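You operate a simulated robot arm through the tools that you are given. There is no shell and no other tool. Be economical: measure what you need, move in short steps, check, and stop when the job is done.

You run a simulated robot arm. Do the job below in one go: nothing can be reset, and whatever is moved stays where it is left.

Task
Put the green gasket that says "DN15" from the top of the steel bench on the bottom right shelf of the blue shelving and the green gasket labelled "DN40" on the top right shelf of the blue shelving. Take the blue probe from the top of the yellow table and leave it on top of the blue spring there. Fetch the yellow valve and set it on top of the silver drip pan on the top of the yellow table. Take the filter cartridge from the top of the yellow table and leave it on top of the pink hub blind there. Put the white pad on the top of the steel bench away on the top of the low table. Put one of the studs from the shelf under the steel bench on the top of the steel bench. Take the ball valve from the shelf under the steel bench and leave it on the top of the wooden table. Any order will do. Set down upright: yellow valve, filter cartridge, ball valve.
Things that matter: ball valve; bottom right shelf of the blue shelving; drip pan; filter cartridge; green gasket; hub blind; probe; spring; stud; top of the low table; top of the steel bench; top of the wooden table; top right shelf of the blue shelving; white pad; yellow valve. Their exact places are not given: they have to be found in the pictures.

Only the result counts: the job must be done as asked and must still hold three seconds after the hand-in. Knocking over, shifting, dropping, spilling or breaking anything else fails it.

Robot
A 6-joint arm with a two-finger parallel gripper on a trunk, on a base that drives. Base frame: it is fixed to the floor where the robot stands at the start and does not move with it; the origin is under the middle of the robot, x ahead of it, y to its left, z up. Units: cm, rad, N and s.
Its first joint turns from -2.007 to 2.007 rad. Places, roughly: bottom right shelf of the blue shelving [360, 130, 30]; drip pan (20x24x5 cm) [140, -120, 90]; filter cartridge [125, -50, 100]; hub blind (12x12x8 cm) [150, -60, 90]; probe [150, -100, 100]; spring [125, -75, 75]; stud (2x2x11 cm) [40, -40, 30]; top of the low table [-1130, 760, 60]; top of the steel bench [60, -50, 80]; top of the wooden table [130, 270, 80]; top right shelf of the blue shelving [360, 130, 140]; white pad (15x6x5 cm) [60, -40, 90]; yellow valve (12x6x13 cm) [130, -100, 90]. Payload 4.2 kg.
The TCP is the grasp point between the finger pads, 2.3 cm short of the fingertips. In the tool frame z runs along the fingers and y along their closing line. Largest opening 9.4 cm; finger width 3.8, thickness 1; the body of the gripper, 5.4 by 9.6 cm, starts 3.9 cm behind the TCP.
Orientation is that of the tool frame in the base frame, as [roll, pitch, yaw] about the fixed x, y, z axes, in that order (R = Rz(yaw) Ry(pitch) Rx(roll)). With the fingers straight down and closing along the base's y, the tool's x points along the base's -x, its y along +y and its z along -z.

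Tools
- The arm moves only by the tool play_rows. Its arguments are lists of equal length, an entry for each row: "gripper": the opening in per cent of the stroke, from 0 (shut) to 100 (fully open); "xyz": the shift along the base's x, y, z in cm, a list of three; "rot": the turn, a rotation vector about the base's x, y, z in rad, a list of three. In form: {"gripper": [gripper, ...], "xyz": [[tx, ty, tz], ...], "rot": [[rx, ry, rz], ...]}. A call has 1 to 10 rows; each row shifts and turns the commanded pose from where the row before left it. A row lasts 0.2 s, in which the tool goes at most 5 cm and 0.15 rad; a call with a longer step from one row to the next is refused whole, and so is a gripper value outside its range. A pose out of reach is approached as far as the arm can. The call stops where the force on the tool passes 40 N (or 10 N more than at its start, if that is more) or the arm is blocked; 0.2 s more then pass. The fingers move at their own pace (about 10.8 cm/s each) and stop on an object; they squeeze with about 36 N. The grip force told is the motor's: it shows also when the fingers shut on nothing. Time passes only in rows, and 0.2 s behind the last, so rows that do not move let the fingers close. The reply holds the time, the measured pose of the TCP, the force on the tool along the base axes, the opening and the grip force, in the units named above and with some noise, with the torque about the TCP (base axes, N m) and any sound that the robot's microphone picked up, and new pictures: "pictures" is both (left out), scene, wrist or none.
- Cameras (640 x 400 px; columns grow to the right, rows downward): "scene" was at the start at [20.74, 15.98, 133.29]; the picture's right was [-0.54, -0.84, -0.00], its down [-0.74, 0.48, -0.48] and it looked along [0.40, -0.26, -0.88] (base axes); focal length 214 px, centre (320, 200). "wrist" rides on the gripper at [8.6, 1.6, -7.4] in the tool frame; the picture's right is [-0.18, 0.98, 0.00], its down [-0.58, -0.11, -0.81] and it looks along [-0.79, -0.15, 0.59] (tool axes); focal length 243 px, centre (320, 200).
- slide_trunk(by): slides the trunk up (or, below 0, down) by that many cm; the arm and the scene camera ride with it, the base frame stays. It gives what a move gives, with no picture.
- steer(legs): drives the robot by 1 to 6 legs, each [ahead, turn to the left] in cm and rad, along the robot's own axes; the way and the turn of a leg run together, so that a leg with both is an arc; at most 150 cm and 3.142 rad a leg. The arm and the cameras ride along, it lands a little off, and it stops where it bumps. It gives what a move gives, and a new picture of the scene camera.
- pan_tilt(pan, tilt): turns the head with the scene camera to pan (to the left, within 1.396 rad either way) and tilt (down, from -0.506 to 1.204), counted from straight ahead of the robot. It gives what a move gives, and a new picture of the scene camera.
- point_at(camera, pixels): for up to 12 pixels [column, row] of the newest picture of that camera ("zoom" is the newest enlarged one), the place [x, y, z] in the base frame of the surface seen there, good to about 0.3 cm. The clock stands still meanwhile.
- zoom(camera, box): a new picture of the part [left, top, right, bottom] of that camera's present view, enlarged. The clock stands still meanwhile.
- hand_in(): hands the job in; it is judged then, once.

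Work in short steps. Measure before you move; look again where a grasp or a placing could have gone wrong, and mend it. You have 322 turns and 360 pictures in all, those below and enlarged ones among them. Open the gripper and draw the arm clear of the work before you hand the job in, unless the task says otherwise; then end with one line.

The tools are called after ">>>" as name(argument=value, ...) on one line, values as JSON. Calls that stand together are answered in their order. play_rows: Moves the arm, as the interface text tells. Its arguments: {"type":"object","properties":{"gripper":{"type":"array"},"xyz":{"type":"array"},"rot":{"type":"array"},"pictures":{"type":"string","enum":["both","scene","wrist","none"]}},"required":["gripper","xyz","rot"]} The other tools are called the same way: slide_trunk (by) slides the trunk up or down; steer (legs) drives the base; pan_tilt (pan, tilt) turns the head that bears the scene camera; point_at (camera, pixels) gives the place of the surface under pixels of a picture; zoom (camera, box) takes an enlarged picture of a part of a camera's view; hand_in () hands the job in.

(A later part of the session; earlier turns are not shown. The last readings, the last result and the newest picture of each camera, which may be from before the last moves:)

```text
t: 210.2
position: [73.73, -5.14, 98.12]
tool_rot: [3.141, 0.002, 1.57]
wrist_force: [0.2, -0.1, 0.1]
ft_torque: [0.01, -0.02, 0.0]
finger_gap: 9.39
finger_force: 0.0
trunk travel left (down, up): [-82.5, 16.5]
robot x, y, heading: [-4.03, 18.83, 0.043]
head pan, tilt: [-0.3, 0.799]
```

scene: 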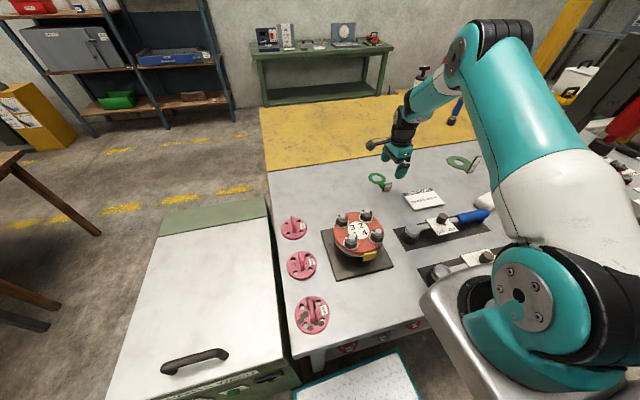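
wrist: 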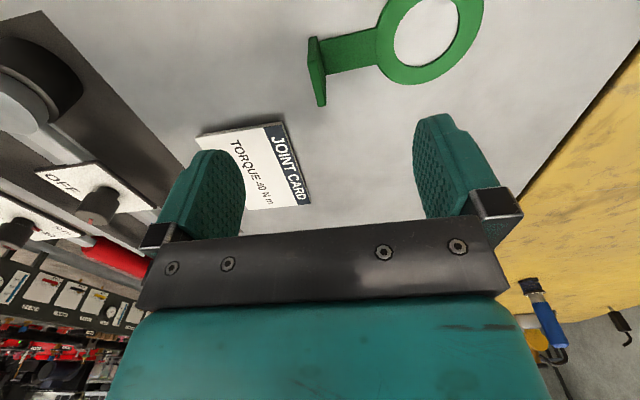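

Tag between the fingers. Descend to 88.3, close, lift.

>>> play_rows(gripper=[100, 100, 100, 100, 0, 0, 0, 0], xyz=[[0, 0, -4], [0, 0, -4], [-0.2, 0, -1.7], [0, 0, 0], [0, 0, 0], [0, 0, 0], [0, 0, 0], [0, 0, 0]], rot=[[0, 0, 0], [0, 0, 0], [0, 0, 0], [0, 0, 0], [0, 0, 0], [0, 0, 0], [0, 0, 0], [0, 0, 0]], pictures="wrist")

>>> play_rows(gripper=[0, 0, 0, 0, 0, 0, 0, 0, 0, 0], xyz=[[0, 0, 3], [0, 0, 4.5], [0, 0, 4.5], [0, 0, 4.5], [0, 0, 4.5], [0, 0, 4.5], [0, 0, 4.5], [0, 0, 4], [-4.5, 0, 0], [-4.5, 0, 0]], rot=[[0, 0, 0], [0, 0, 0], [0, 0, 0], [0, 0, 0], [0, 0, 0], [0, 0, 0], [0, 0, 0], [0, 0, 0], [0, 0, 0], [0, 0, 0]], pictures="wrist")

```text
t: 212.0
position: [73.54, -5.29, 88.22]
tool_rot: [-3.14, 0.002, 1.569]
wrist_force: [-0.6, -0.9, 0.1]
ft_torque: [-0.02, -0.04, -0.02]
finger_gap: 0.58
finger_force: 36.1
trunk travel left (down, up): [-82.5, 16.5]
robot x, y, heading: [-3.5, 18.61, 0.045]
head pan, tilt: [-0.3, 0.799]
```

wrist: 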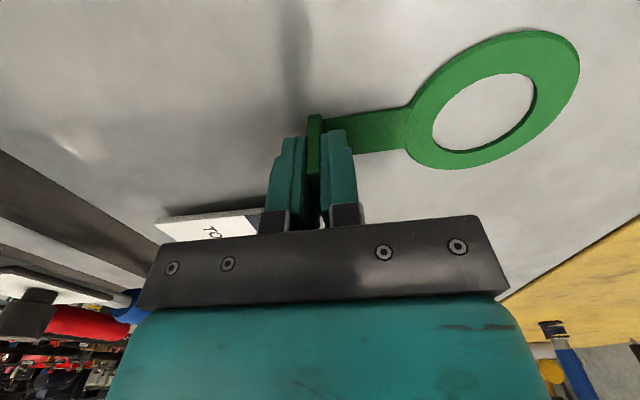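

```text
t: 214.2
position: [64.59, -4.94, 122.31]
tool_rot: [-3.141, 0.001, 1.572]
wrist_force: [-0.2, 0.6, -0.2]
ft_torque: [0.03, 0.06, -0.01]
finger_gap: 0.6
finger_force: 36.1
trunk travel left (down, up): [-82.5, 16.5]
robot x, y, heading: [-3.46, 18.61, 0.052]
head pan, tilt: [-0.3, 0.799]
```

wrist: 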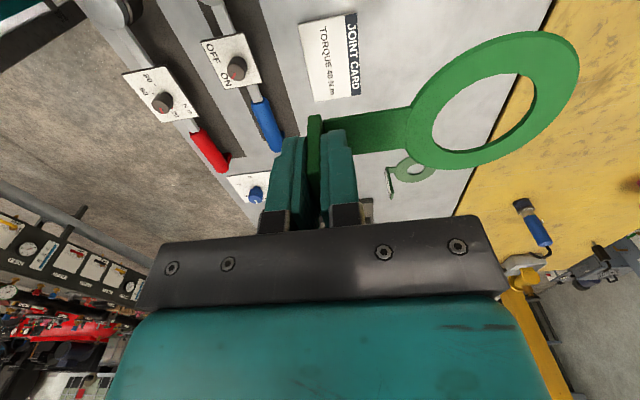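

DN40 held. Retract, back off and drive to the shelving.

>>> play_rows(gripper=[0, 0, 0, 0, 0], xyz=[[-4.5, 0, 0], [-4.5, 0, 0], [-4.5, 0, 0], [-4.5, 0, 0], [-3, 0, 0]], rot=[[0, 0, 0], [0, 0, 0], [0, 0, 0], [0, 0, 0], [0, 0, 0]], pictures="none")

>>> pan_tilt(pan=0.0, tilt=0.55)

>>> steer(legs=[[-46, 0], [0, 1.519], [103, 0], [0, -1.571], [150, 0], [130, 0]])

>>> slide_trunk(by=16)

>>> pan_tilt(pan=0.0, tilt=0.4)

```text
t: 215.4
position: [43.68, -5.27, 122.11]
tool_rot: [-3.14, 0.002, 1.568]
wrist_force: [0.4, -0.4, 0.0]
ft_torque: [0.03, 0.03, 0.04]
finger_gap: 0.61
finger_force: 35.9
trunk travel left (down, up): [-82.5, 16.5]
robot x, y, heading: [-3.4, 18.96, 0.049]
head pan, tilt: [-0.3, 0.799]
```

```text
t: 216.2
position: [43.5, -5.29, 122.24]
tool_rot: [-3.14, 0.002, 1.571]
wrist_force: [-1.0, -0.2, 0.2]
ft_torque: [-0.02, 0.03, -0.02]
finger_gap: 0.62
finger_force: 36.4
trunk travel left (down, up): [-82.5, 16.5]
robot x, y, heading: [-3.62, 18.7, 0.049]
head pan, tilt: [0.0, 0.55]
```

scene: 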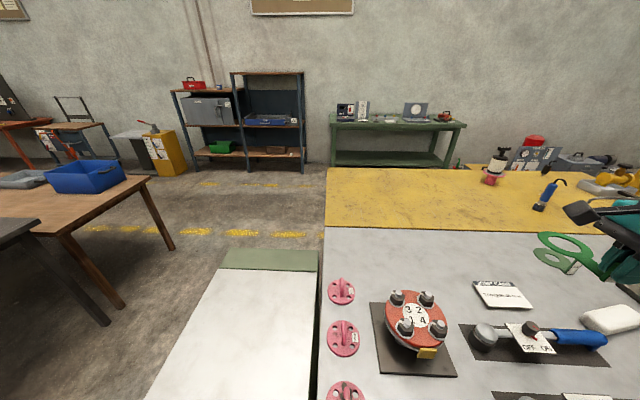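

```text
t: 244.4
position: [278.27, 71.01, 122.25]
tool_rot: [-3.139, 0.002, 1.452]
wrist_force: [-0.1, 0.4, 0.2]
ft_torque: [-0.02, 0.02, 0.01]
finger_gap: 0.59
finger_force: 36.0
trunk travel left (down, up): [-82.5, 16.5]
robot x, y, heading: [234.23, 100.47, -0.072]
head pan, tilt: [0.0, 0.55]
```

scene: 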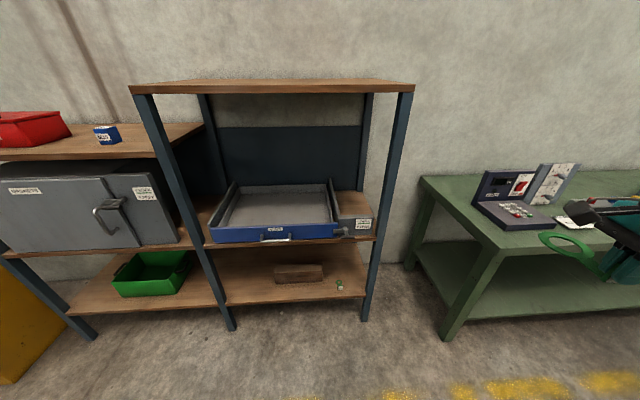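

```text
t: 246.3
position: [278.18, 71.11, 138.29]
tool_rot: [-3.139, 0.001, 1.452]
wrist_force: [0.4, 0.2, 0.1]
ft_torque: [0.01, -0.01, 0.01]
finger_gap: 0.58
finger_force: 36.1
trunk travel left (down, up): [-98.5, 0.5]
robot x, y, heading: [234.21, 100.59, -0.072]
head pan, tilt: [0.0, 0.55]
```

```text
t: 247.0
position: [278.31, 70.99, 138.24]
tool_rot: [-3.139, 0.0, 1.451]
wrist_force: [0.1, -0.3, -0.5]
ft_torque: [0.01, 0.0, 0.03]
finger_gap: 0.58
finger_force: 36.4
trunk travel left (down, up): [-98.5, 0.5]
robot x, y, heading: [234.03, 100.4, -0.073]
head pan, tilt: [0.0, 0.4]
```

scene: 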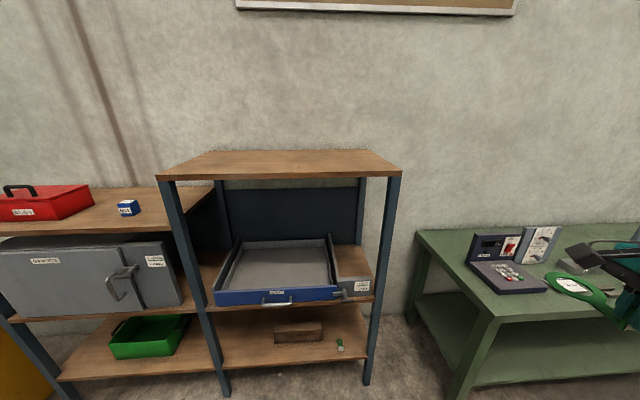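

Top right shelf is empty and its surface visible. Measure it.

>>> point_at(camera="scene", pixels=[[280, 162], [340, 165], [220, 170], [300, 172], [395, 170], [165, 176], [350, 152]])

```text
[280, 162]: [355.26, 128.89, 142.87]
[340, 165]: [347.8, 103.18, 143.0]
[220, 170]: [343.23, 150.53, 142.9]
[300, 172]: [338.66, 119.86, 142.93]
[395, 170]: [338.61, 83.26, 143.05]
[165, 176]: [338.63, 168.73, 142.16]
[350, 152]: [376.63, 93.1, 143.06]
```

Surface z=142.95. Raise the arm 15 cm and shift left, then drive closer.

>>> play_rows(gripper=[0, 0, 0, 0, 0, 0, 0, 0, 0, 0], xyz=[[0, 0, 4], [0, 0, 4], [0, 0, 4], [0, 0, 3.5], [2, 4, 0], [2, 4, 0], [2, 4, 0], [1, 4, 0], [1, 4, 0], [1, 4, 0]], rot=[[0, 0, 0], [0, 0, 0], [0, 0, 0], [0, 0, 0], [0, 0, 0], [0, 0, 0], [0, 0, 0], [0, 0, 0], [0, 0, 0], [0, 0, 0]], pictures="none")

>>> steer(legs=[[40, 0.07]])

```text
t: 249.2
position: [286.98, 94.9, 153.76]
tool_rot: [-3.14, 0.001, 1.451]
wrist_force: [0.0, 0.0, 0.6]
ft_torque: [0.02, 0.01, 0.01]
finger_gap: 0.57
finger_force: 36.0
trunk travel left (down, up): [-98.5, 0.5]
robot x, y, heading: [233.99, 100.25, -0.075]
head pan, tilt: [0.0, 0.4]
```

```text
t: 251.7
position: [327.29, 97.32, 153.85]
tool_rot: [-3.139, 0.002, 1.522]
wrist_force: [-1.2, -0.8, -0.8]
ft_torque: [-0.01, -0.01, 0.02]
finger_gap: 0.58
finger_force: 35.8
trunk travel left (down, up): [-98.5, 0.5]
robot x, y, heading: [274.27, 99.16, 0.002]
head pan, tilt: [0.0, 0.4]
```

scene: 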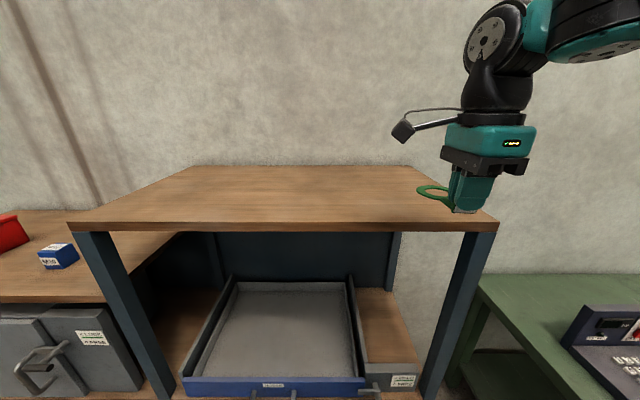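

Extend to (348,108), then lower.

>>> play_rows(gripper=[0, 0, 0, 0, 0, 0, 0, 0, 0, 0], xyz=[[3.45, 1.78, 0], [3.45, 1.78, 0], [3.45, 1.78, 0], [3.45, 1.78, 0], [3.45, 1.78, 0], [3.45, 1.78, 0], [0, 0, -3], [0, 0, -3], [0, 0, -1], [0, 0, 0]], rot=[[0, 0, 0], [0, 0, 0], [0, 0, 0], [0, 0, 0], [0, 0, 0], [0, 0, 0], [0, 0, 0], [0, 0, 0], [0, 0, 0], [0, 0, 0]])

>>> zoom(camera="scene", box=[330, 130, 490, 240])

```text
t: 253.9
position: [348.07, 108.0, 146.76]
tool_rot: [-3.141, 0.001, 1.524]
wrist_force: [-0.1, 0.0, -0.5]
ft_torque: [-0.02, 0.0, 0.01]
finger_gap: 0.59
finger_force: 35.8
trunk travel left (down, up): [-98.5, 0.5]
robot x, y, heading: [274.44, 98.65, -0.004]
head pan, tilt: [0.0, 0.4]
```

scene: 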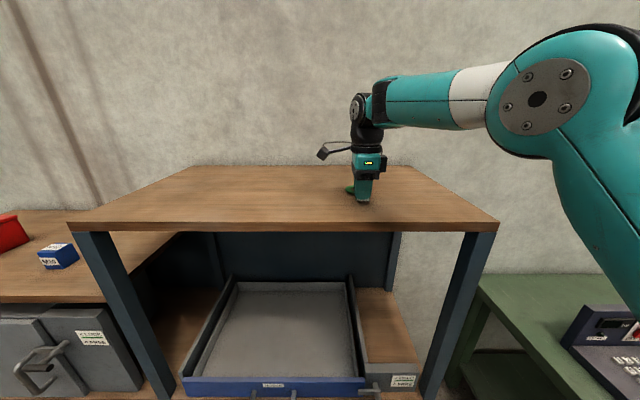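
wrist: 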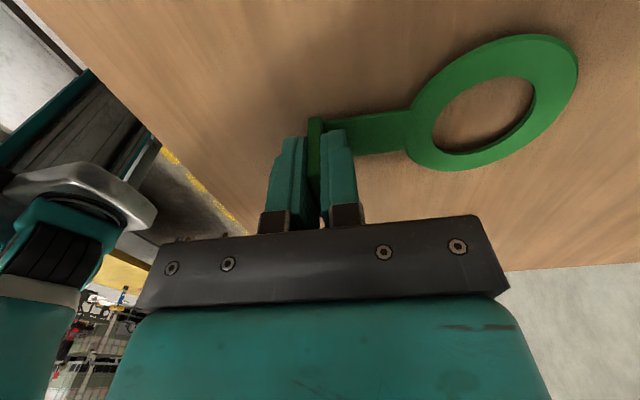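

```text
3.64 times, centred on (410, 185) of scene
```

zoom: 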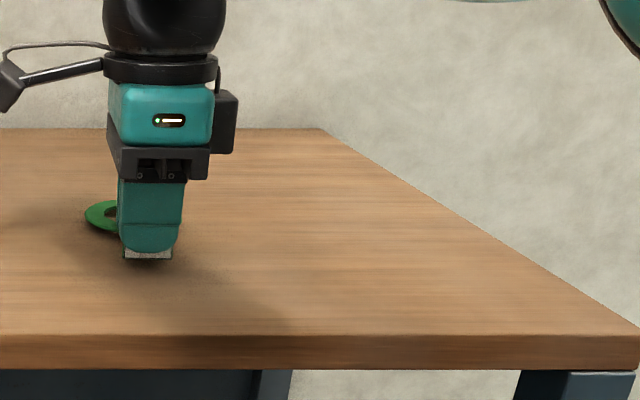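

Lower 0.5 more, open, rise, and withdraw.

>>> play_rows(gripper=[0, 0, 40, 40, 40, 40, 40, 40, 40, 40], xyz=[[0, 0, -0.4], [0, 0, -0.1], [0, 0, 0], [0, 0, 0], [0, 0, 2], [0, 0, 4], [0, 0, 2], [-4.5, 0, 0], [-4.5, 0, 0], [-4.5, 0, 0]], rot=[[0, 0, 0], [0, 0, 0], [0, 0, 0], [0, 0, 0], [0, 0, 0], [0, 0, 0], [0, 0, 0], [0, 0, 0], [0, 0, 0], [0, 0, 0]])

```text
t: 256.1
position: [334.63, 107.88, 154.3]
tool_rot: [-3.138, 0.002, 1.522]
wrist_force: [0.0, 0.0, 1.3]
ft_torque: [0.01, 0.03, -0.01]
finger_gap: 3.75
finger_force: 0.1
trunk travel left (down, up): [-98.5, 0.5]
robot x, y, heading: [274.34, 98.82, -0.005]
head pan, tilt: [0.0, 0.4]
```

scene: 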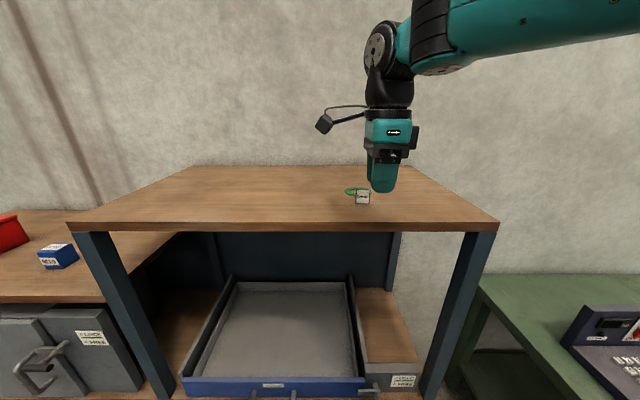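
wrist: 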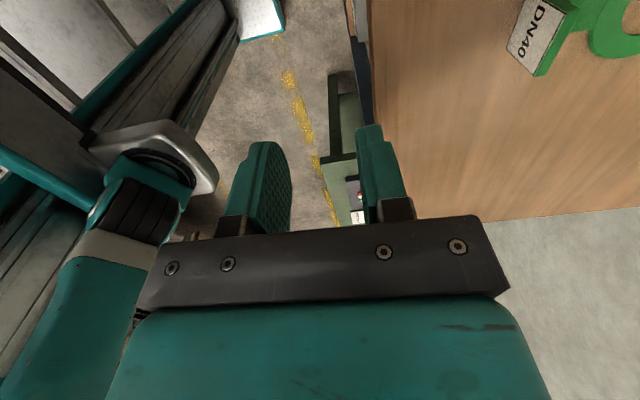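

DN40 is on the top right shelf. Retract, then drive back to the bench front, viewing the lower shelf.

>>> play_rows(gripper=[100, 100, 100, 100, 100, 100, 100, 100], xyz=[[-4, 0, 0], [-3, -3, -3], [-3, -3, -3], [-2, -3, -3], [-2, -3, -3], [0, -3, -3], [0, 0, 0], [0, 0, 0]], rot=[[0, 0, 0], [0, 0, 0], [0, 0, 0], [0, 0, 0], [0, 0, 0], [0, 0, 0], [0, 0, 0], [0, 0, 0]], pictures="none")

>>> steer(legs=[[-40, 0], [0, 3.064], [145, 0], [140, 0], [0, 1.65], [122, 0]])

>>> slide_trunk(by=-30)

>>> pan_tilt(pan=1.2, tilt=0.6)

```text
refused: row 2 steps farther than a row can; nothing moved
```

```text
t: 288.8
position: [-41.76, -60.29, 154.23]
tool_rot: [-3.14, 0.002, -0.065]
wrist_force: [-0.5, -0.4, -0.1]
ft_torque: [-0.02, -0.01, -0.04]
finger_gap: 3.79
finger_force: 0.0
trunk travel left (down, up): [-98.5, 0.5]
robot x, y, heading: [-50.17, 0.22, -1.592]
head pan, tilt: [0.0, 0.4]
```

scene: 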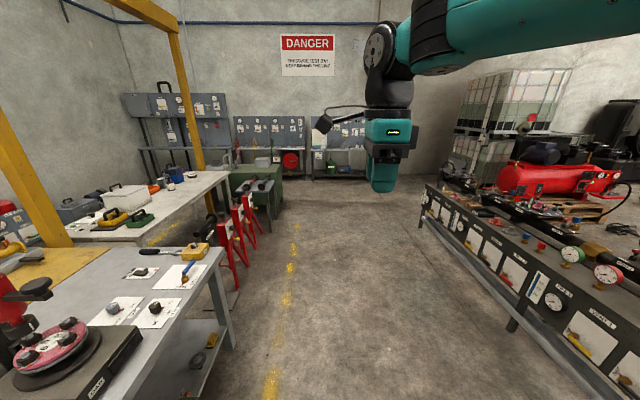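

```text
t: 291.8
position: [-41.84, -60.38, 124.24]
tool_rot: [-3.14, 0.001, -0.063]
wrist_force: [0.4, 0.4, 0.8]
ft_torque: [-0.01, 0.01, 0.0]
finger_gap: 3.76
finger_force: 0.1
trunk travel left (down, up): [-68.5, 30.5]
robot x, y, heading: [-49.78, 0.18, -1.586]
head pan, tilt: [0.0, 0.4]
```

```text
t: 293.2
position: [-41.82, -60.3, 124.34]
tool_rot: [-3.141, 0.0, -0.066]
wrist_force: [0.0, -0.2, -0.1]
ft_torque: [-0.05, -0.01, 0.0]
finger_gap: 3.74
finger_force: 0.1
trunk travel left (down, up): [-68.5, 30.5]
robot x, y, heading: [-49.88, 0.2, -1.588]
head pan, tilt: [1.201, 0.6]
```

scene: 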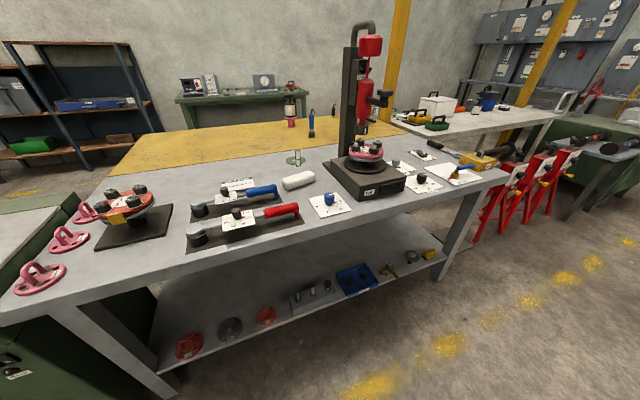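

Drove fine. Zoom on the lower shelf.

>>> zoom(camera="scene", box=[270, 235, 450, 340])

>>> zoom(camera="scene", box=[140, 270, 340, 370])

```text
3.56 times, centred on (360, 288) of scene
```

zoom: 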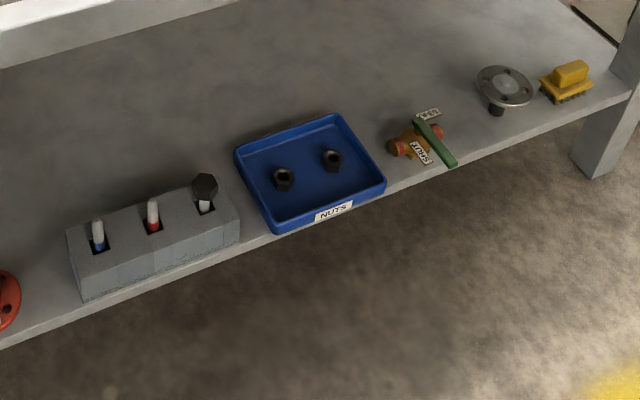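

```text
3.20 times, centred on (240, 320) of scene
```

zoom: 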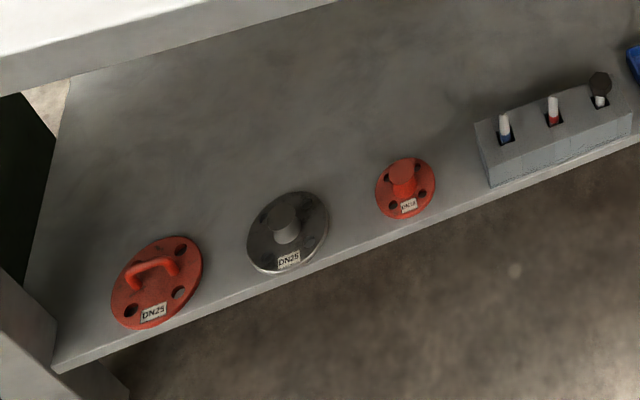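

The rack holds two studs (white tops) and a hex bolt; the ball valve has the green handle. Measure them.

>>> zoom(camera="scene", box=[280, 255, 350, 325])

>>> point_at(camera="zoom", pixels=[[160, 260], [165, 325], [330, 210], [340, 260], [470, 160], [90, 380], [560, 290], [65, 300], [440, 330], [150, 300], [100, 260]])

>>> zoom(camera="scene", box=[370, 255, 410, 290])

>>> point_at(camera="zoom", pixels=[[120, 160], [200, 150], [240, 130], [320, 130], [290, 180], [380, 265], [260, 210], [280, 60], [260, 80], [170, 220], [420, 250]])

```text
5.71 times, centred on (315, 290) of scene
```

zoom: 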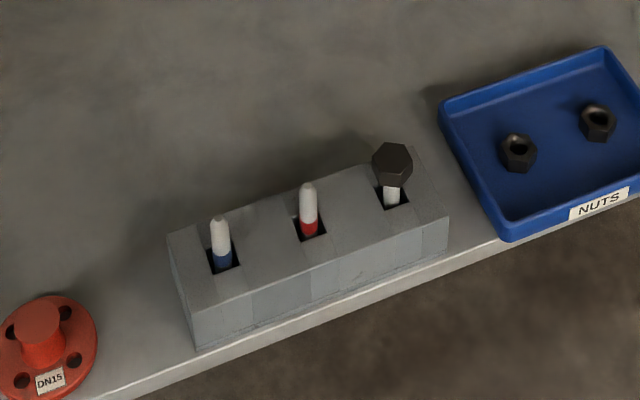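

```text
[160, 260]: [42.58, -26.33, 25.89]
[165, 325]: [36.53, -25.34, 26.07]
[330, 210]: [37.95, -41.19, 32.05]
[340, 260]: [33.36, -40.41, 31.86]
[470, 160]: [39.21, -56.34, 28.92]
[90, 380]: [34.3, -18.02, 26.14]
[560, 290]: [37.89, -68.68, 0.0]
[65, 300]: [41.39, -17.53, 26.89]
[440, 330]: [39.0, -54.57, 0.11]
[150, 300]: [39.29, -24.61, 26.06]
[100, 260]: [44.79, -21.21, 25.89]
```

```text
11.43 times, centred on (390, 272) of scene
```

zoom: 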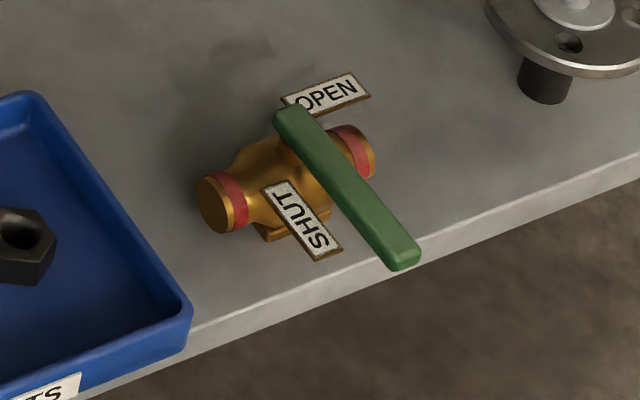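

```text
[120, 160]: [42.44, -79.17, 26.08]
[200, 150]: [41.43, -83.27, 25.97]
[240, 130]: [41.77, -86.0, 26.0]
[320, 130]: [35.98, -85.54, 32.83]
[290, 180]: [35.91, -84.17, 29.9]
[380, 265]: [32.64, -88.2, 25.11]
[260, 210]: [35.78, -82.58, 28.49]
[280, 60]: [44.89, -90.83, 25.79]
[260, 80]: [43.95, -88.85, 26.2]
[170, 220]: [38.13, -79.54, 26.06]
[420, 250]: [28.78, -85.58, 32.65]
```

Shelf is z≈26, rack top 32. Take precise points on studs and ball valve.

>>> zoom(camera="scene", box=[280, 255, 350, 325])

>>> point_at(camera="zoom", pixels=[[219, 220], [219, 240], [222, 262], [308, 187], [308, 210], [309, 230], [392, 150], [391, 197], [180, 245], [410, 160], [440, 215], [195, 310]])

>>> zoom(camera="scene", box=[370, 255, 410, 290])

>>> point_at(camera="zoom", pixels=[[285, 115], [345, 190], [410, 250], [300, 220], [335, 250], [275, 190], [240, 195], [205, 200], [365, 145], [330, 90], [270, 150], [265, 230]])

```text
5.71 times, centred on (315, 290) of scene
```

zoom: 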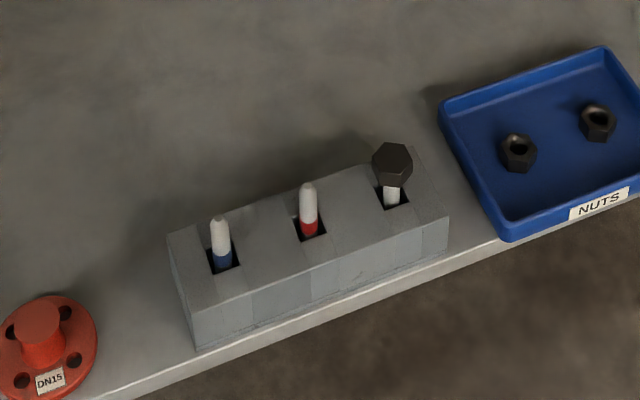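

```text
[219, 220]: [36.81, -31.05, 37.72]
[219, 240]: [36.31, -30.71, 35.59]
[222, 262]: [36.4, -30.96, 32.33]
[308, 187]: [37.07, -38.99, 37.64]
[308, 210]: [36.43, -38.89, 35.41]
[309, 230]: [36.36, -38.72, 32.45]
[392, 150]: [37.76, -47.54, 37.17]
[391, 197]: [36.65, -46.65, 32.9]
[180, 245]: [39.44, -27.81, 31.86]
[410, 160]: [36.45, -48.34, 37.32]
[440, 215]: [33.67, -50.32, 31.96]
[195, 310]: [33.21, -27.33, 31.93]
```

```text
11.43 times, centred on (390, 272) of scene
```

zoom: 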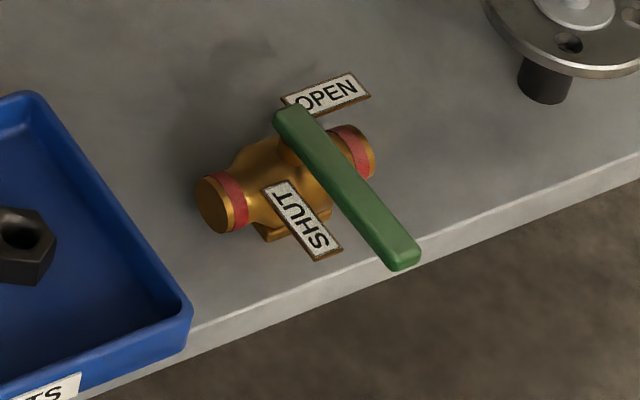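

```text
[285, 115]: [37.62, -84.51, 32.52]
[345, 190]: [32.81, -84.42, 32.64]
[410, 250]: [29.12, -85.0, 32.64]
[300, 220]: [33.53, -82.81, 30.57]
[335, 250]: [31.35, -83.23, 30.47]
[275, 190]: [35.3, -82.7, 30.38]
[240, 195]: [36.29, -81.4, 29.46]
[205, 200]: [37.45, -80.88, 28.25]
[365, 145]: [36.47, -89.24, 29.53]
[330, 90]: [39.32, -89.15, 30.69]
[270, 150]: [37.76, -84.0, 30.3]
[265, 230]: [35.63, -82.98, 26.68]
```

Studs: blue at ≈(37.1,-31), red at ≈(37.1,-39), tops ≈37.9. I'll turn to face the bench and lower the trunk before reaching in under the top.

>>> steer(legs=[[0, 1.588]])

>>> slide_trunk(by=-34)

>>> slide_trunk(by=-34)

>>> pan_tilt(pan=-0.4, tilt=0.45)

```text
t: 297.6
position: [10.29, 11.39, 124.19]
tool_rot: [-3.139, 0.002, 1.557]
wrist_force: [0.0, -0.3, 0.3]
ft_torque: [0.0, -0.01, 0.0]
finger_gap: 3.77
finger_force: 0.1
trunk travel left (down, up): [-68.5, 30.5]
robot x, y, heading: [-49.67, 0.28, 0.039]
head pan, tilt: [1.201, 0.6]
```

scene: 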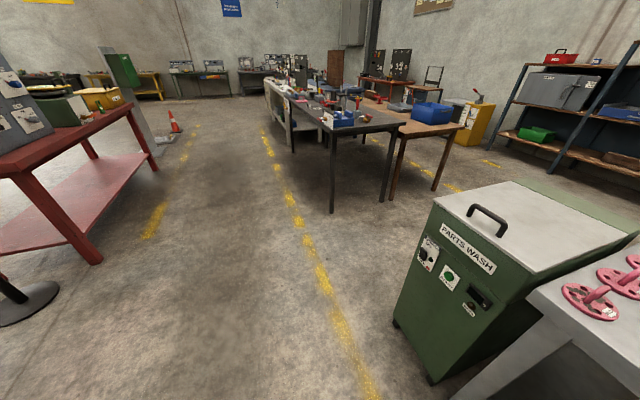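

```text
t: 300.9
position: [10.19, 11.5, 90.37]
tool_rot: [-3.141, 0.002, 1.558]
wrist_force: [0.2, 0.5, 0.5]
ft_torque: [-0.01, 0.02, 0.0]
finger_gap: 3.75
finger_force: 0.1
trunk travel left (down, up): [-34.5, 64.5]
robot x, y, heading: [-49.54, 0.04, 0.029]
head pan, tilt: [1.201, 0.6]
```

```text
t: 304.2
position: [10.23, 11.48, 56.27]
tool_rot: [-3.14, 0.003, 1.558]
wrist_force: [-0.8, -0.4, -0.5]
ft_torque: [0.01, 0.0, -0.01]
finger_gap: 3.75
finger_force: 0.2
trunk travel left (down, up): [-0.5, 98.5]
robot x, y, heading: [-49.72, 0.24, 0.035]
head pan, tilt: [1.201, 0.6]
```

```text
t: 305.9
position: [10.31, 11.44, 56.24]
tool_rot: [-3.139, 0.002, 1.558]
wrist_force: [0.1, -0.1, -0.3]
ft_torque: [0.01, -0.03, 0.01]
finger_gap: 3.76
finger_force: 0.1
trunk travel left (down, up): [-0.5, 98.5]
robot x, y, heading: [-49.85, 0.18, 0.038]
head pan, tilt: [-0.4, 0.45]
```

scene: 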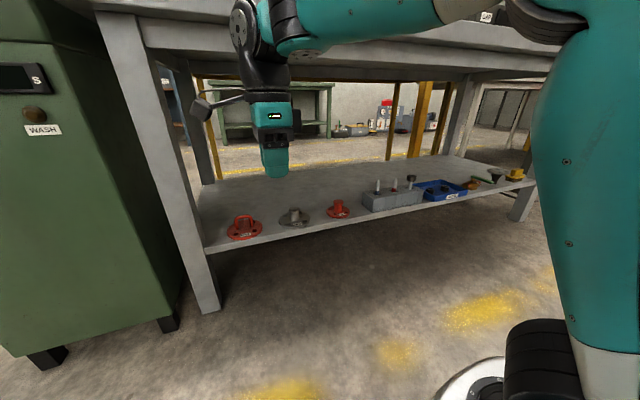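

The lower shelf and rack are visible. Measure bench apron edge and stud positions from here.

>>> zoom(camera="scene", box=[350, 160, 450, 220])

>>> point_at(camera="zoom", pixels=[[175, 135], [178, 190], [285, 125], [285, 180], [395, 115], [120, 230], [450, 230], [100, 300]])

>>> point_at(camera="scene", pixels=[[330, 70], [420, 75], [360, 60], [190, 40], [230, 248], [420, 204]])

```text
6.40 times, centred on (400, 190) of scene
```

zoom: 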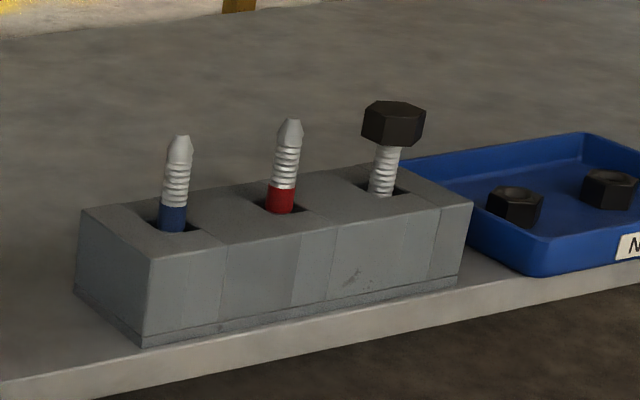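

```text
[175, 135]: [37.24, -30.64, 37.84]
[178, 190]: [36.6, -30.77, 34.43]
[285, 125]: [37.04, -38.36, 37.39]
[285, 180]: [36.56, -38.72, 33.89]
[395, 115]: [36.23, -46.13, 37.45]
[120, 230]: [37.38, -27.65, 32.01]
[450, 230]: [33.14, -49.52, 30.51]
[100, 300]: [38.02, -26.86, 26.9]
```

```text
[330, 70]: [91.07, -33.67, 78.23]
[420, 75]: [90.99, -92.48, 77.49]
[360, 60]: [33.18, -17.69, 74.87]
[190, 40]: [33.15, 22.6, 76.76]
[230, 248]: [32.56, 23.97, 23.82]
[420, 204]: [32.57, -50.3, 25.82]
```

Apron at x=33, bottom z≈74. Lower the arm and shift to y≈−31, staying in front of the bench.

>>> play_rows(gripper=[60, 60, 60, 60, 60, 60, 60, 60, 60, 60], xyz=[[0, 0, -4], [0, 0, -4], [0, 0, -4], [0, -4.5, 0], [0, -4.5, 0], [0, -4.5, 0], [0, -4.5, 0], [0, -4.5, 0], [0, -4.5, 0], [0, -4.5, 0]], rot=[[0, 0, 0.013], [0, 0, 0], [0, 0, 0], [0, 0, 0], [0, 0, 0], [0, 0, 0], [0, 0, 0], [0, 0, 0], [0, 0, 0], [0, 0, 0]], pictures="none")

>>> play_rows(gripper=[60, 60, 60], xyz=[[0, -4.5, 0], [0, -4.5, 0], [0, -1.8, 0]], rot=[[0, 0, 0], [0, 0, 0], [0, 0, 0]], pictures="none")

>>> steer(legs=[[15, -0.036]])

```text
t: 308.1
position: [10.29, -20.0, 44.33]
tool_rot: [-3.139, 0.004, 1.572]
wrist_force: [-0.2, 0.3, -0.9]
ft_torque: [0.01, 0.01, 0.01]
finger_gap: 5.67
finger_force: 0.0
trunk travel left (down, up): [-0.5, 98.5]
robot x, y, heading: [-49.87, 0.48, 0.034]
head pan, tilt: [-0.4, 0.45]
```

```text
t: 308.9
position: [10.3, -30.88, 44.38]
tool_rot: [-3.14, 0.002, 1.573]
wrist_force: [0.1, 0.3, -0.8]
ft_torque: [-0.01, 0.0, 0.03]
finger_gap: 5.64
finger_force: 0.0
trunk travel left (down, up): [-0.5, 98.5]
robot x, y, heading: [-50.19, 0.23, 0.032]
head pan, tilt: [-0.4, 0.45]
```

```text
t: 310.3
position: [24.44, -32.79, 44.34]
tool_rot: [-3.14, 0.001, 1.533]
wrist_force: [0.3, 0.6, -0.2]
ft_torque: [-0.01, 0.0, 0.01]
finger_gap: 5.66
finger_force: 0.1
trunk travel left (down, up): [-0.5, 98.5]
robot x, y, heading: [-34.45, 0.7, 0.004]
head pan, tilt: [-0.4, 0.45]
```

scene: 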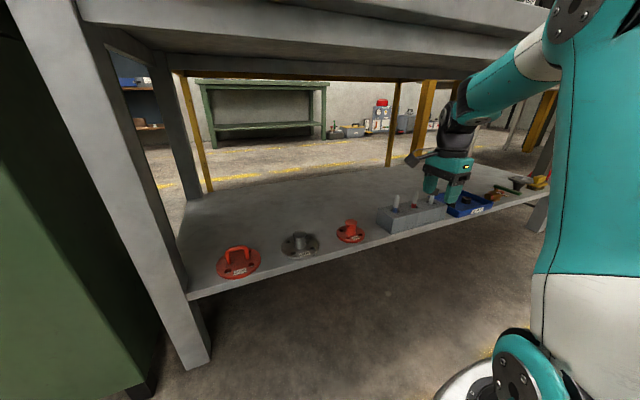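

Extend to above the blue stud.

>>> play_rows(gripper=[60, 60, 60, 60, 60], xyz=[[4, 0.6, 0], [4, 0.6, 0], [4, 0.6, 0], [0.8, 0.1, 0], [0, 0, 0]], rot=[[0, 0, 0.038], [0, 0, 0], [0, 0, 0], [0, 0, 0], [0, 0, 0]])

>>> zoom(camera="scene", box=[340, 60, 560, 260])

```text
t: 311.5
position: [37.26, -30.91, 44.41]
tool_rot: [-3.141, 0.002, 1.573]
wrist_force: [0.3, 1.2, -0.7]
ft_torque: [0.0, -0.01, -0.02]
finger_gap: 5.63
finger_force: 0.0
trunk travel left (down, up): [-0.5, 98.5]
robot x, y, heading: [-34.59, 0.65, -0.001]
head pan, tilt: [-0.4, 0.45]
```

scene: 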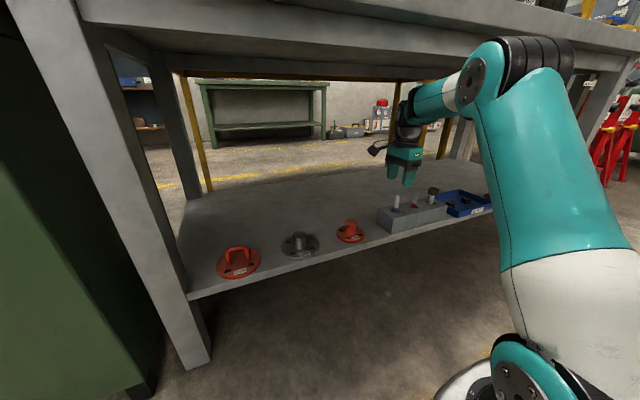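
wrist: 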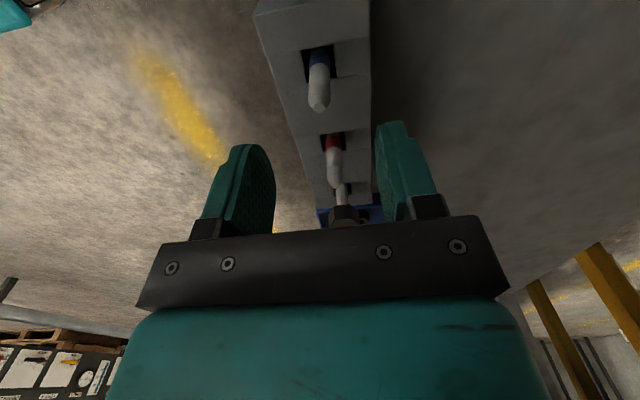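

```text
2.00 times, centred on (450, 160) of scene
```

zoom: 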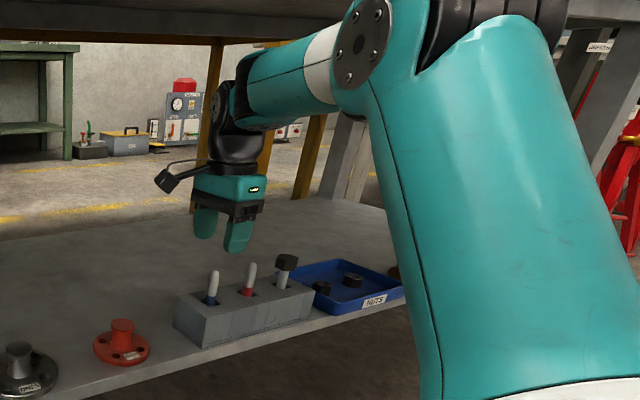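

Aligned. Descend to 35.3 and grip.

>>> play_rows(gripper=[60, 60, 60, 60, 0, 0, 0], xyz=[[0, 0, -4], [0, 0, -3], [0, 0, -2.1], [0, 0, 0], [0, 0, 0], [0, 0, 0], [0, 0, 0]], rot=[[0, 0, 0], [0, 0, 0], [0, 0, 0], [0, 0, 0], [0, 0, 0], [0, 0, 0], [0, 0, 0]])

```text
t: 313.1
position: [37.19, -30.86, 35.16]
tool_rot: [-3.141, 0.0, 1.57]
wrist_force: [-0.2, 0.2, -0.4]
ft_torque: [-0.01, -0.04, 0.05]
finger_gap: 1.53
finger_force: 35.8
trunk travel left (down, up): [-0.5, 98.5]
robot x, y, heading: [-34.38, 0.41, 0.0]
head pan, tilt: [-0.4, 0.45]
```

scene: 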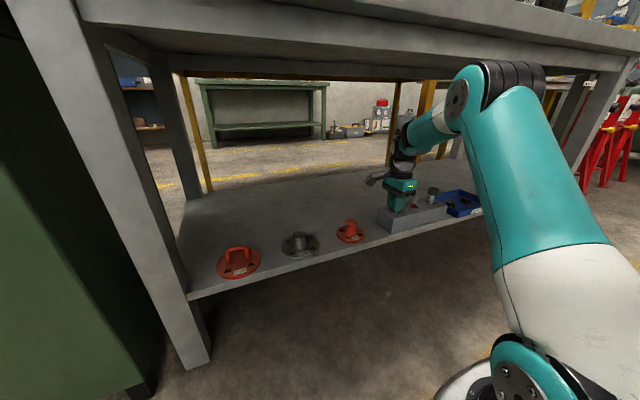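
wrist: 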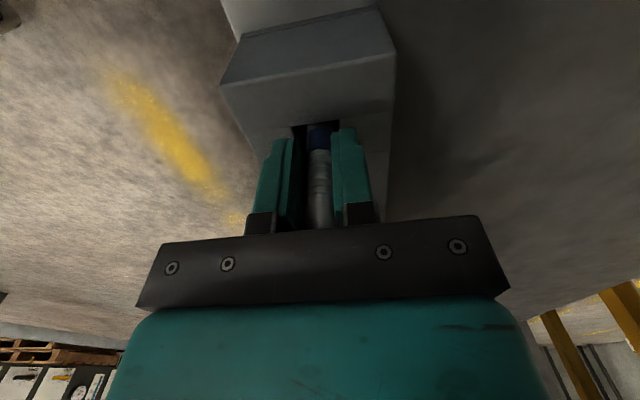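

Gripped (1.53 cm). Pull straight up 10 cm.

>>> play_rows(gripper=[0, 0, 0, 0, 0], xyz=[[0, 0, 2], [0, 0, 3], [0, 0, 3], [0, 0, 2], [0, 0, 0]], rot=[[0, 0, 0], [0, 0, 0], [0, 0, 0], [0, 0, 0], [0, 0, 0]])

>>> zoom(camera="scene", box=[350, 120, 470, 240])

```text
t: 314.3
position: [37.22, -30.95, 45.26]
tool_rot: [-3.14, 0.003, 1.573]
wrist_force: [-0.4, 0.3, -1.6]
ft_torque: [0.01, 0.01, -0.02]
finger_gap: 1.55
finger_force: 36.1
trunk travel left (down, up): [-0.5, 98.5]
robot x, y, heading: [-34.16, 0.26, -0.002]
head pan, tilt: [-0.4, 0.45]
```

scene: 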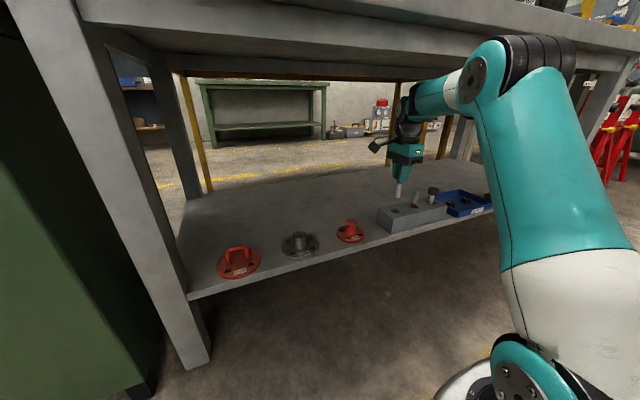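
wrist: 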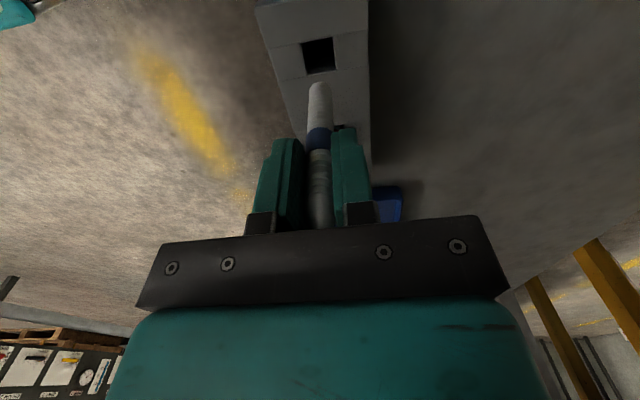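

```text
3.33 times, centred on (410, 180) of scene
```

zoom: 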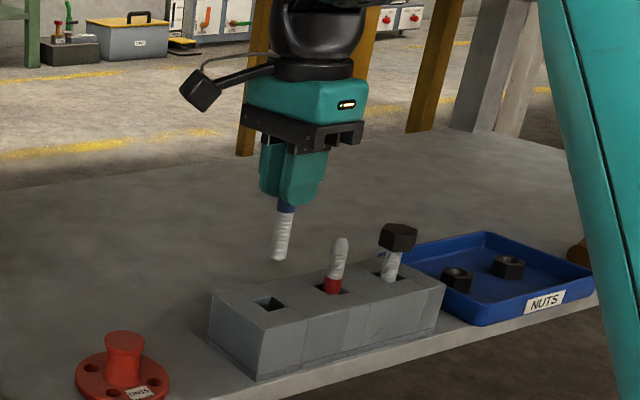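

The stud came out cleanly. It has tapered ends, so I'll lay it down on the bench top. Withdraw from under the bench first.

>>> play_rows(gripper=[0, 0, 0, 0, 0, 0], xyz=[[-4, 0, 0], [-4.5, 0, 0], [-4.5, 0, 0], [-4.5, 0, 0], [-4.5, 0, 0], [-4.5, 0, 0]], rot=[[0, 0, 0], [0, 0, 0], [0, 0, 0], [0, 0, 0], [0, 0, 0], [0, 0, 0]], pictures="none")

>>> steer(legs=[[-35, 0]])

>>> slide_trunk(by=40)

>>> slide_trunk(by=38)

>>> pan_tilt(pan=-0.2, tilt=0.65)

```text
t: 315.7
position: [10.89, -31.09, 45.18]
tool_rot: [-3.14, 0.001, 1.572]
wrist_force: [-1.2, 1.1, -0.8]
ft_torque: [0.01, -0.02, -0.01]
finger_gap: 1.53
finger_force: 35.4
trunk travel left (down, up): [-0.5, 98.5]
robot x, y, heading: [-34.25, 0.57, -0.0]
head pan, tilt: [-0.4, 0.45]
```

```text
t: 318.0
position: [-24.38, -30.93, 45.2]
tool_rot: [-3.141, 0.001, 1.571]
wrist_force: [-0.8, 1.0, -0.8]
ft_torque: [0.01, 0.01, -0.03]
finger_gap: 1.53
finger_force: 36.2
trunk travel left (down, up): [-0.5, 98.5]
robot x, y, heading: [-69.81, 0.66, -0.003]
head pan, tilt: [-0.4, 0.45]
```

scene: 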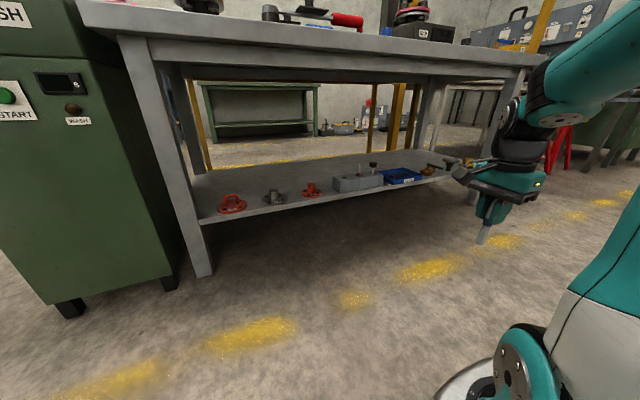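

```text
t: 321.8
position: [-24.34, -30.88, 85.27]
tool_rot: [-3.14, 0.0, 1.573]
wrist_force: [0.6, 0.3, -1.6]
ft_torque: [0.0, -0.01, -0.02]
finger_gap: 1.49
finger_force: 36.4
trunk travel left (down, up): [-40.5, 58.5]
robot x, y, heading: [-70.02, 0.78, -0.002]
head pan, tilt: [-0.4, 0.45]
```

```text
t: 325.5
position: [-24.34, -30.96, 123.23]
tool_rot: [-3.14, 0.001, 1.573]
wrist_force: [0.3, 0.2, -1.9]
ft_torque: [0.01, 0.03, 0.0]
finger_gap: 1.53
finger_force: 36.3
trunk travel left (down, up): [-78.5, 20.5]
robot x, y, heading: [-70.04, 0.63, -0.003]
head pan, tilt: [-0.4, 0.45]
```

```text
t: 326.2
position: [-24.34, -30.97, 123.2]
tool_rot: [-3.14, 0.002, 1.572]
wrist_force: [0.4, 0.3, -1.2]
ft_torque: [-0.02, 0.03, 0.01]
finger_gap: 1.55
finger_force: 37.1
trunk travel left (down, up): [-78.5, 20.5]
robot x, y, heading: [-69.62, 0.49, -0.006]
head pan, tilt: [-0.201, 0.649]
```

scene: 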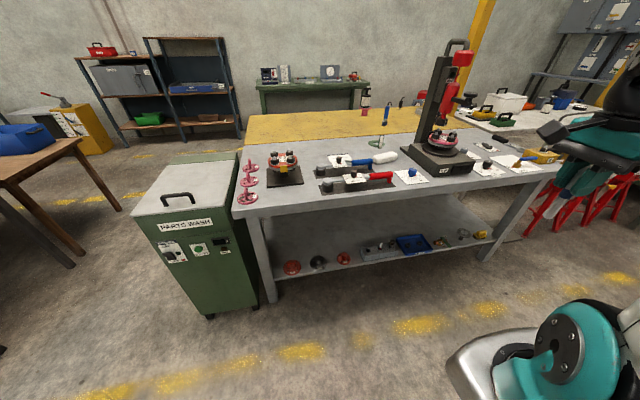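

Zoom on the bench top to find a free front-edge spot.

>>> zoom(camera="scene", box=[230, 130, 430, 230])

>>> point_at(camera="zoom", pixels=[[120, 185], [240, 180], [120, 235], [200, 210], [280, 190], [530, 175], [590, 150], [245, 60], [180, 60], [40, 275], [300, 240], [330, 110]])

```text
3.20 times, centred on (330, 180) of scene
```

zoom: 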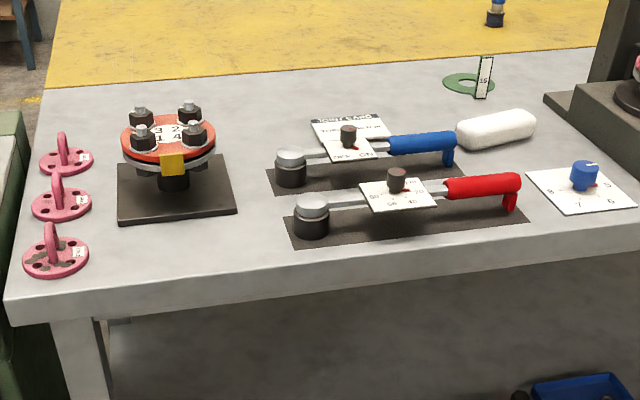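

```text
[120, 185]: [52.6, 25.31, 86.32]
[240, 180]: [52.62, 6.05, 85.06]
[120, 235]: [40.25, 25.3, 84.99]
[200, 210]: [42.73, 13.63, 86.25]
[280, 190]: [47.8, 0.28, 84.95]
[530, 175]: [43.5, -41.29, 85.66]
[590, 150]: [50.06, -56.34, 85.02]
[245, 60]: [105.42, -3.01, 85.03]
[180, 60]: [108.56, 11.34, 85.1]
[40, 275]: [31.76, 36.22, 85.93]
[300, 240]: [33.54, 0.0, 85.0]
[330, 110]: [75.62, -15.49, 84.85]
```

A free strip exists at x≈31–44, y≈3 between the flange base and lever plates. Turn tool yaw so the camera will be on top, extending the arm, before pitching forward.

>>> play_rows(gripper=[0, 0, 0, 0, 0, 0, 0, 0, 0, 0], xyz=[[3, 2, 0], [3, 2, 0], [3, 2, 0], [3, 2, 0], [3, 2, 0], [3, 2, 0], [3, 2, 0], [3, 2, 0], [3, 1, 0], [3, 0, 0]], rot=[[0, 0, -0.143], [0, 0, -0.143], [0, 0, -0.143], [0, 0, -0.143], [0, 0, -0.143], [0, 0, -0.143], [0, 0, -0.143], [0, 0, -0.143], [0, 0, -0.143], [0, 0, -0.143]], pictures="none")

>>> play_rows(gripper=[0, 0, 0, 0, 0, 0, 0, 0, 0, 0], xyz=[[0, 0, 0], [0, 0, 0], [0, 0, 0], [0, 0, 0], [0, 0, 0], [0, 0, 0], [0, 0, 0], [0, 0, 0], [0, 0, 0], [0, 0, 0]], rot=[[0, 0, -0.142], [0, -0.135, 0], [0, -0.135, 0], [0, -0.135, 0], [0, -0.135, 0], [0, -0.135, 0], [0, -0.135, 0], [0, -0.135, 0], [0, -0.135, 0], [0, 0, 0]])

```text
t: 328.4
position: [5.9, -14.03, 123.43]
tool_rot: [-3.139, 0.0, 0.14]
wrist_force: [-0.2, -0.8, -1.5]
ft_torque: [0.01, -0.02, 0.03]
finger_gap: 1.5
finger_force: 36.2
trunk travel left (down, up): [-78.5, 20.5]
robot x, y, heading: [-70.2, 0.65, -0.002]
head pan, tilt: [-0.201, 0.649]
```

```text
t: 330.6
position: [5.02, -17.67, 123.16]
tool_rot: [-3.139, -1.078, 0.0]
wrist_force: [0.4, 0.2, -1.7]
ft_torque: [-0.01, 0.06, -0.01]
finger_gap: 1.53
finger_force: 35.6
out of reach, approached as far as the arm can: row 1, 2, 3, 4
trunk travel left (down, up): [-78.5, 20.5]
robot x, y, heading: [-69.71, 0.69, -0.002]
head pan, tilt: [-0.201, 0.649]
```

scene: 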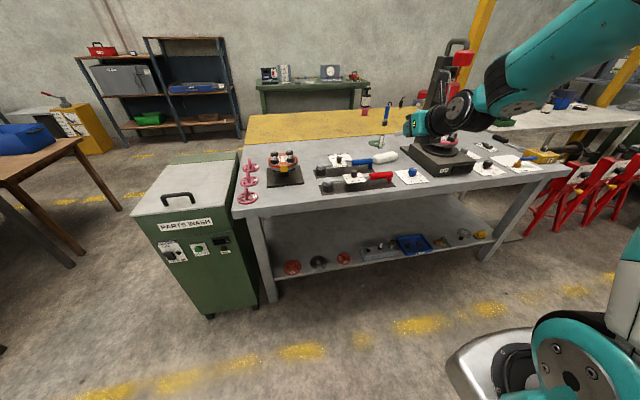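
wrist: 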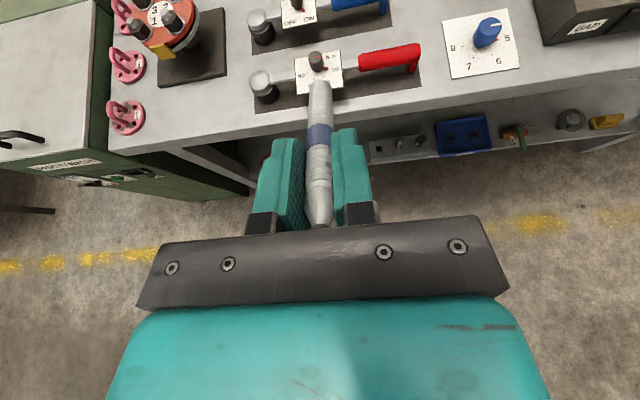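

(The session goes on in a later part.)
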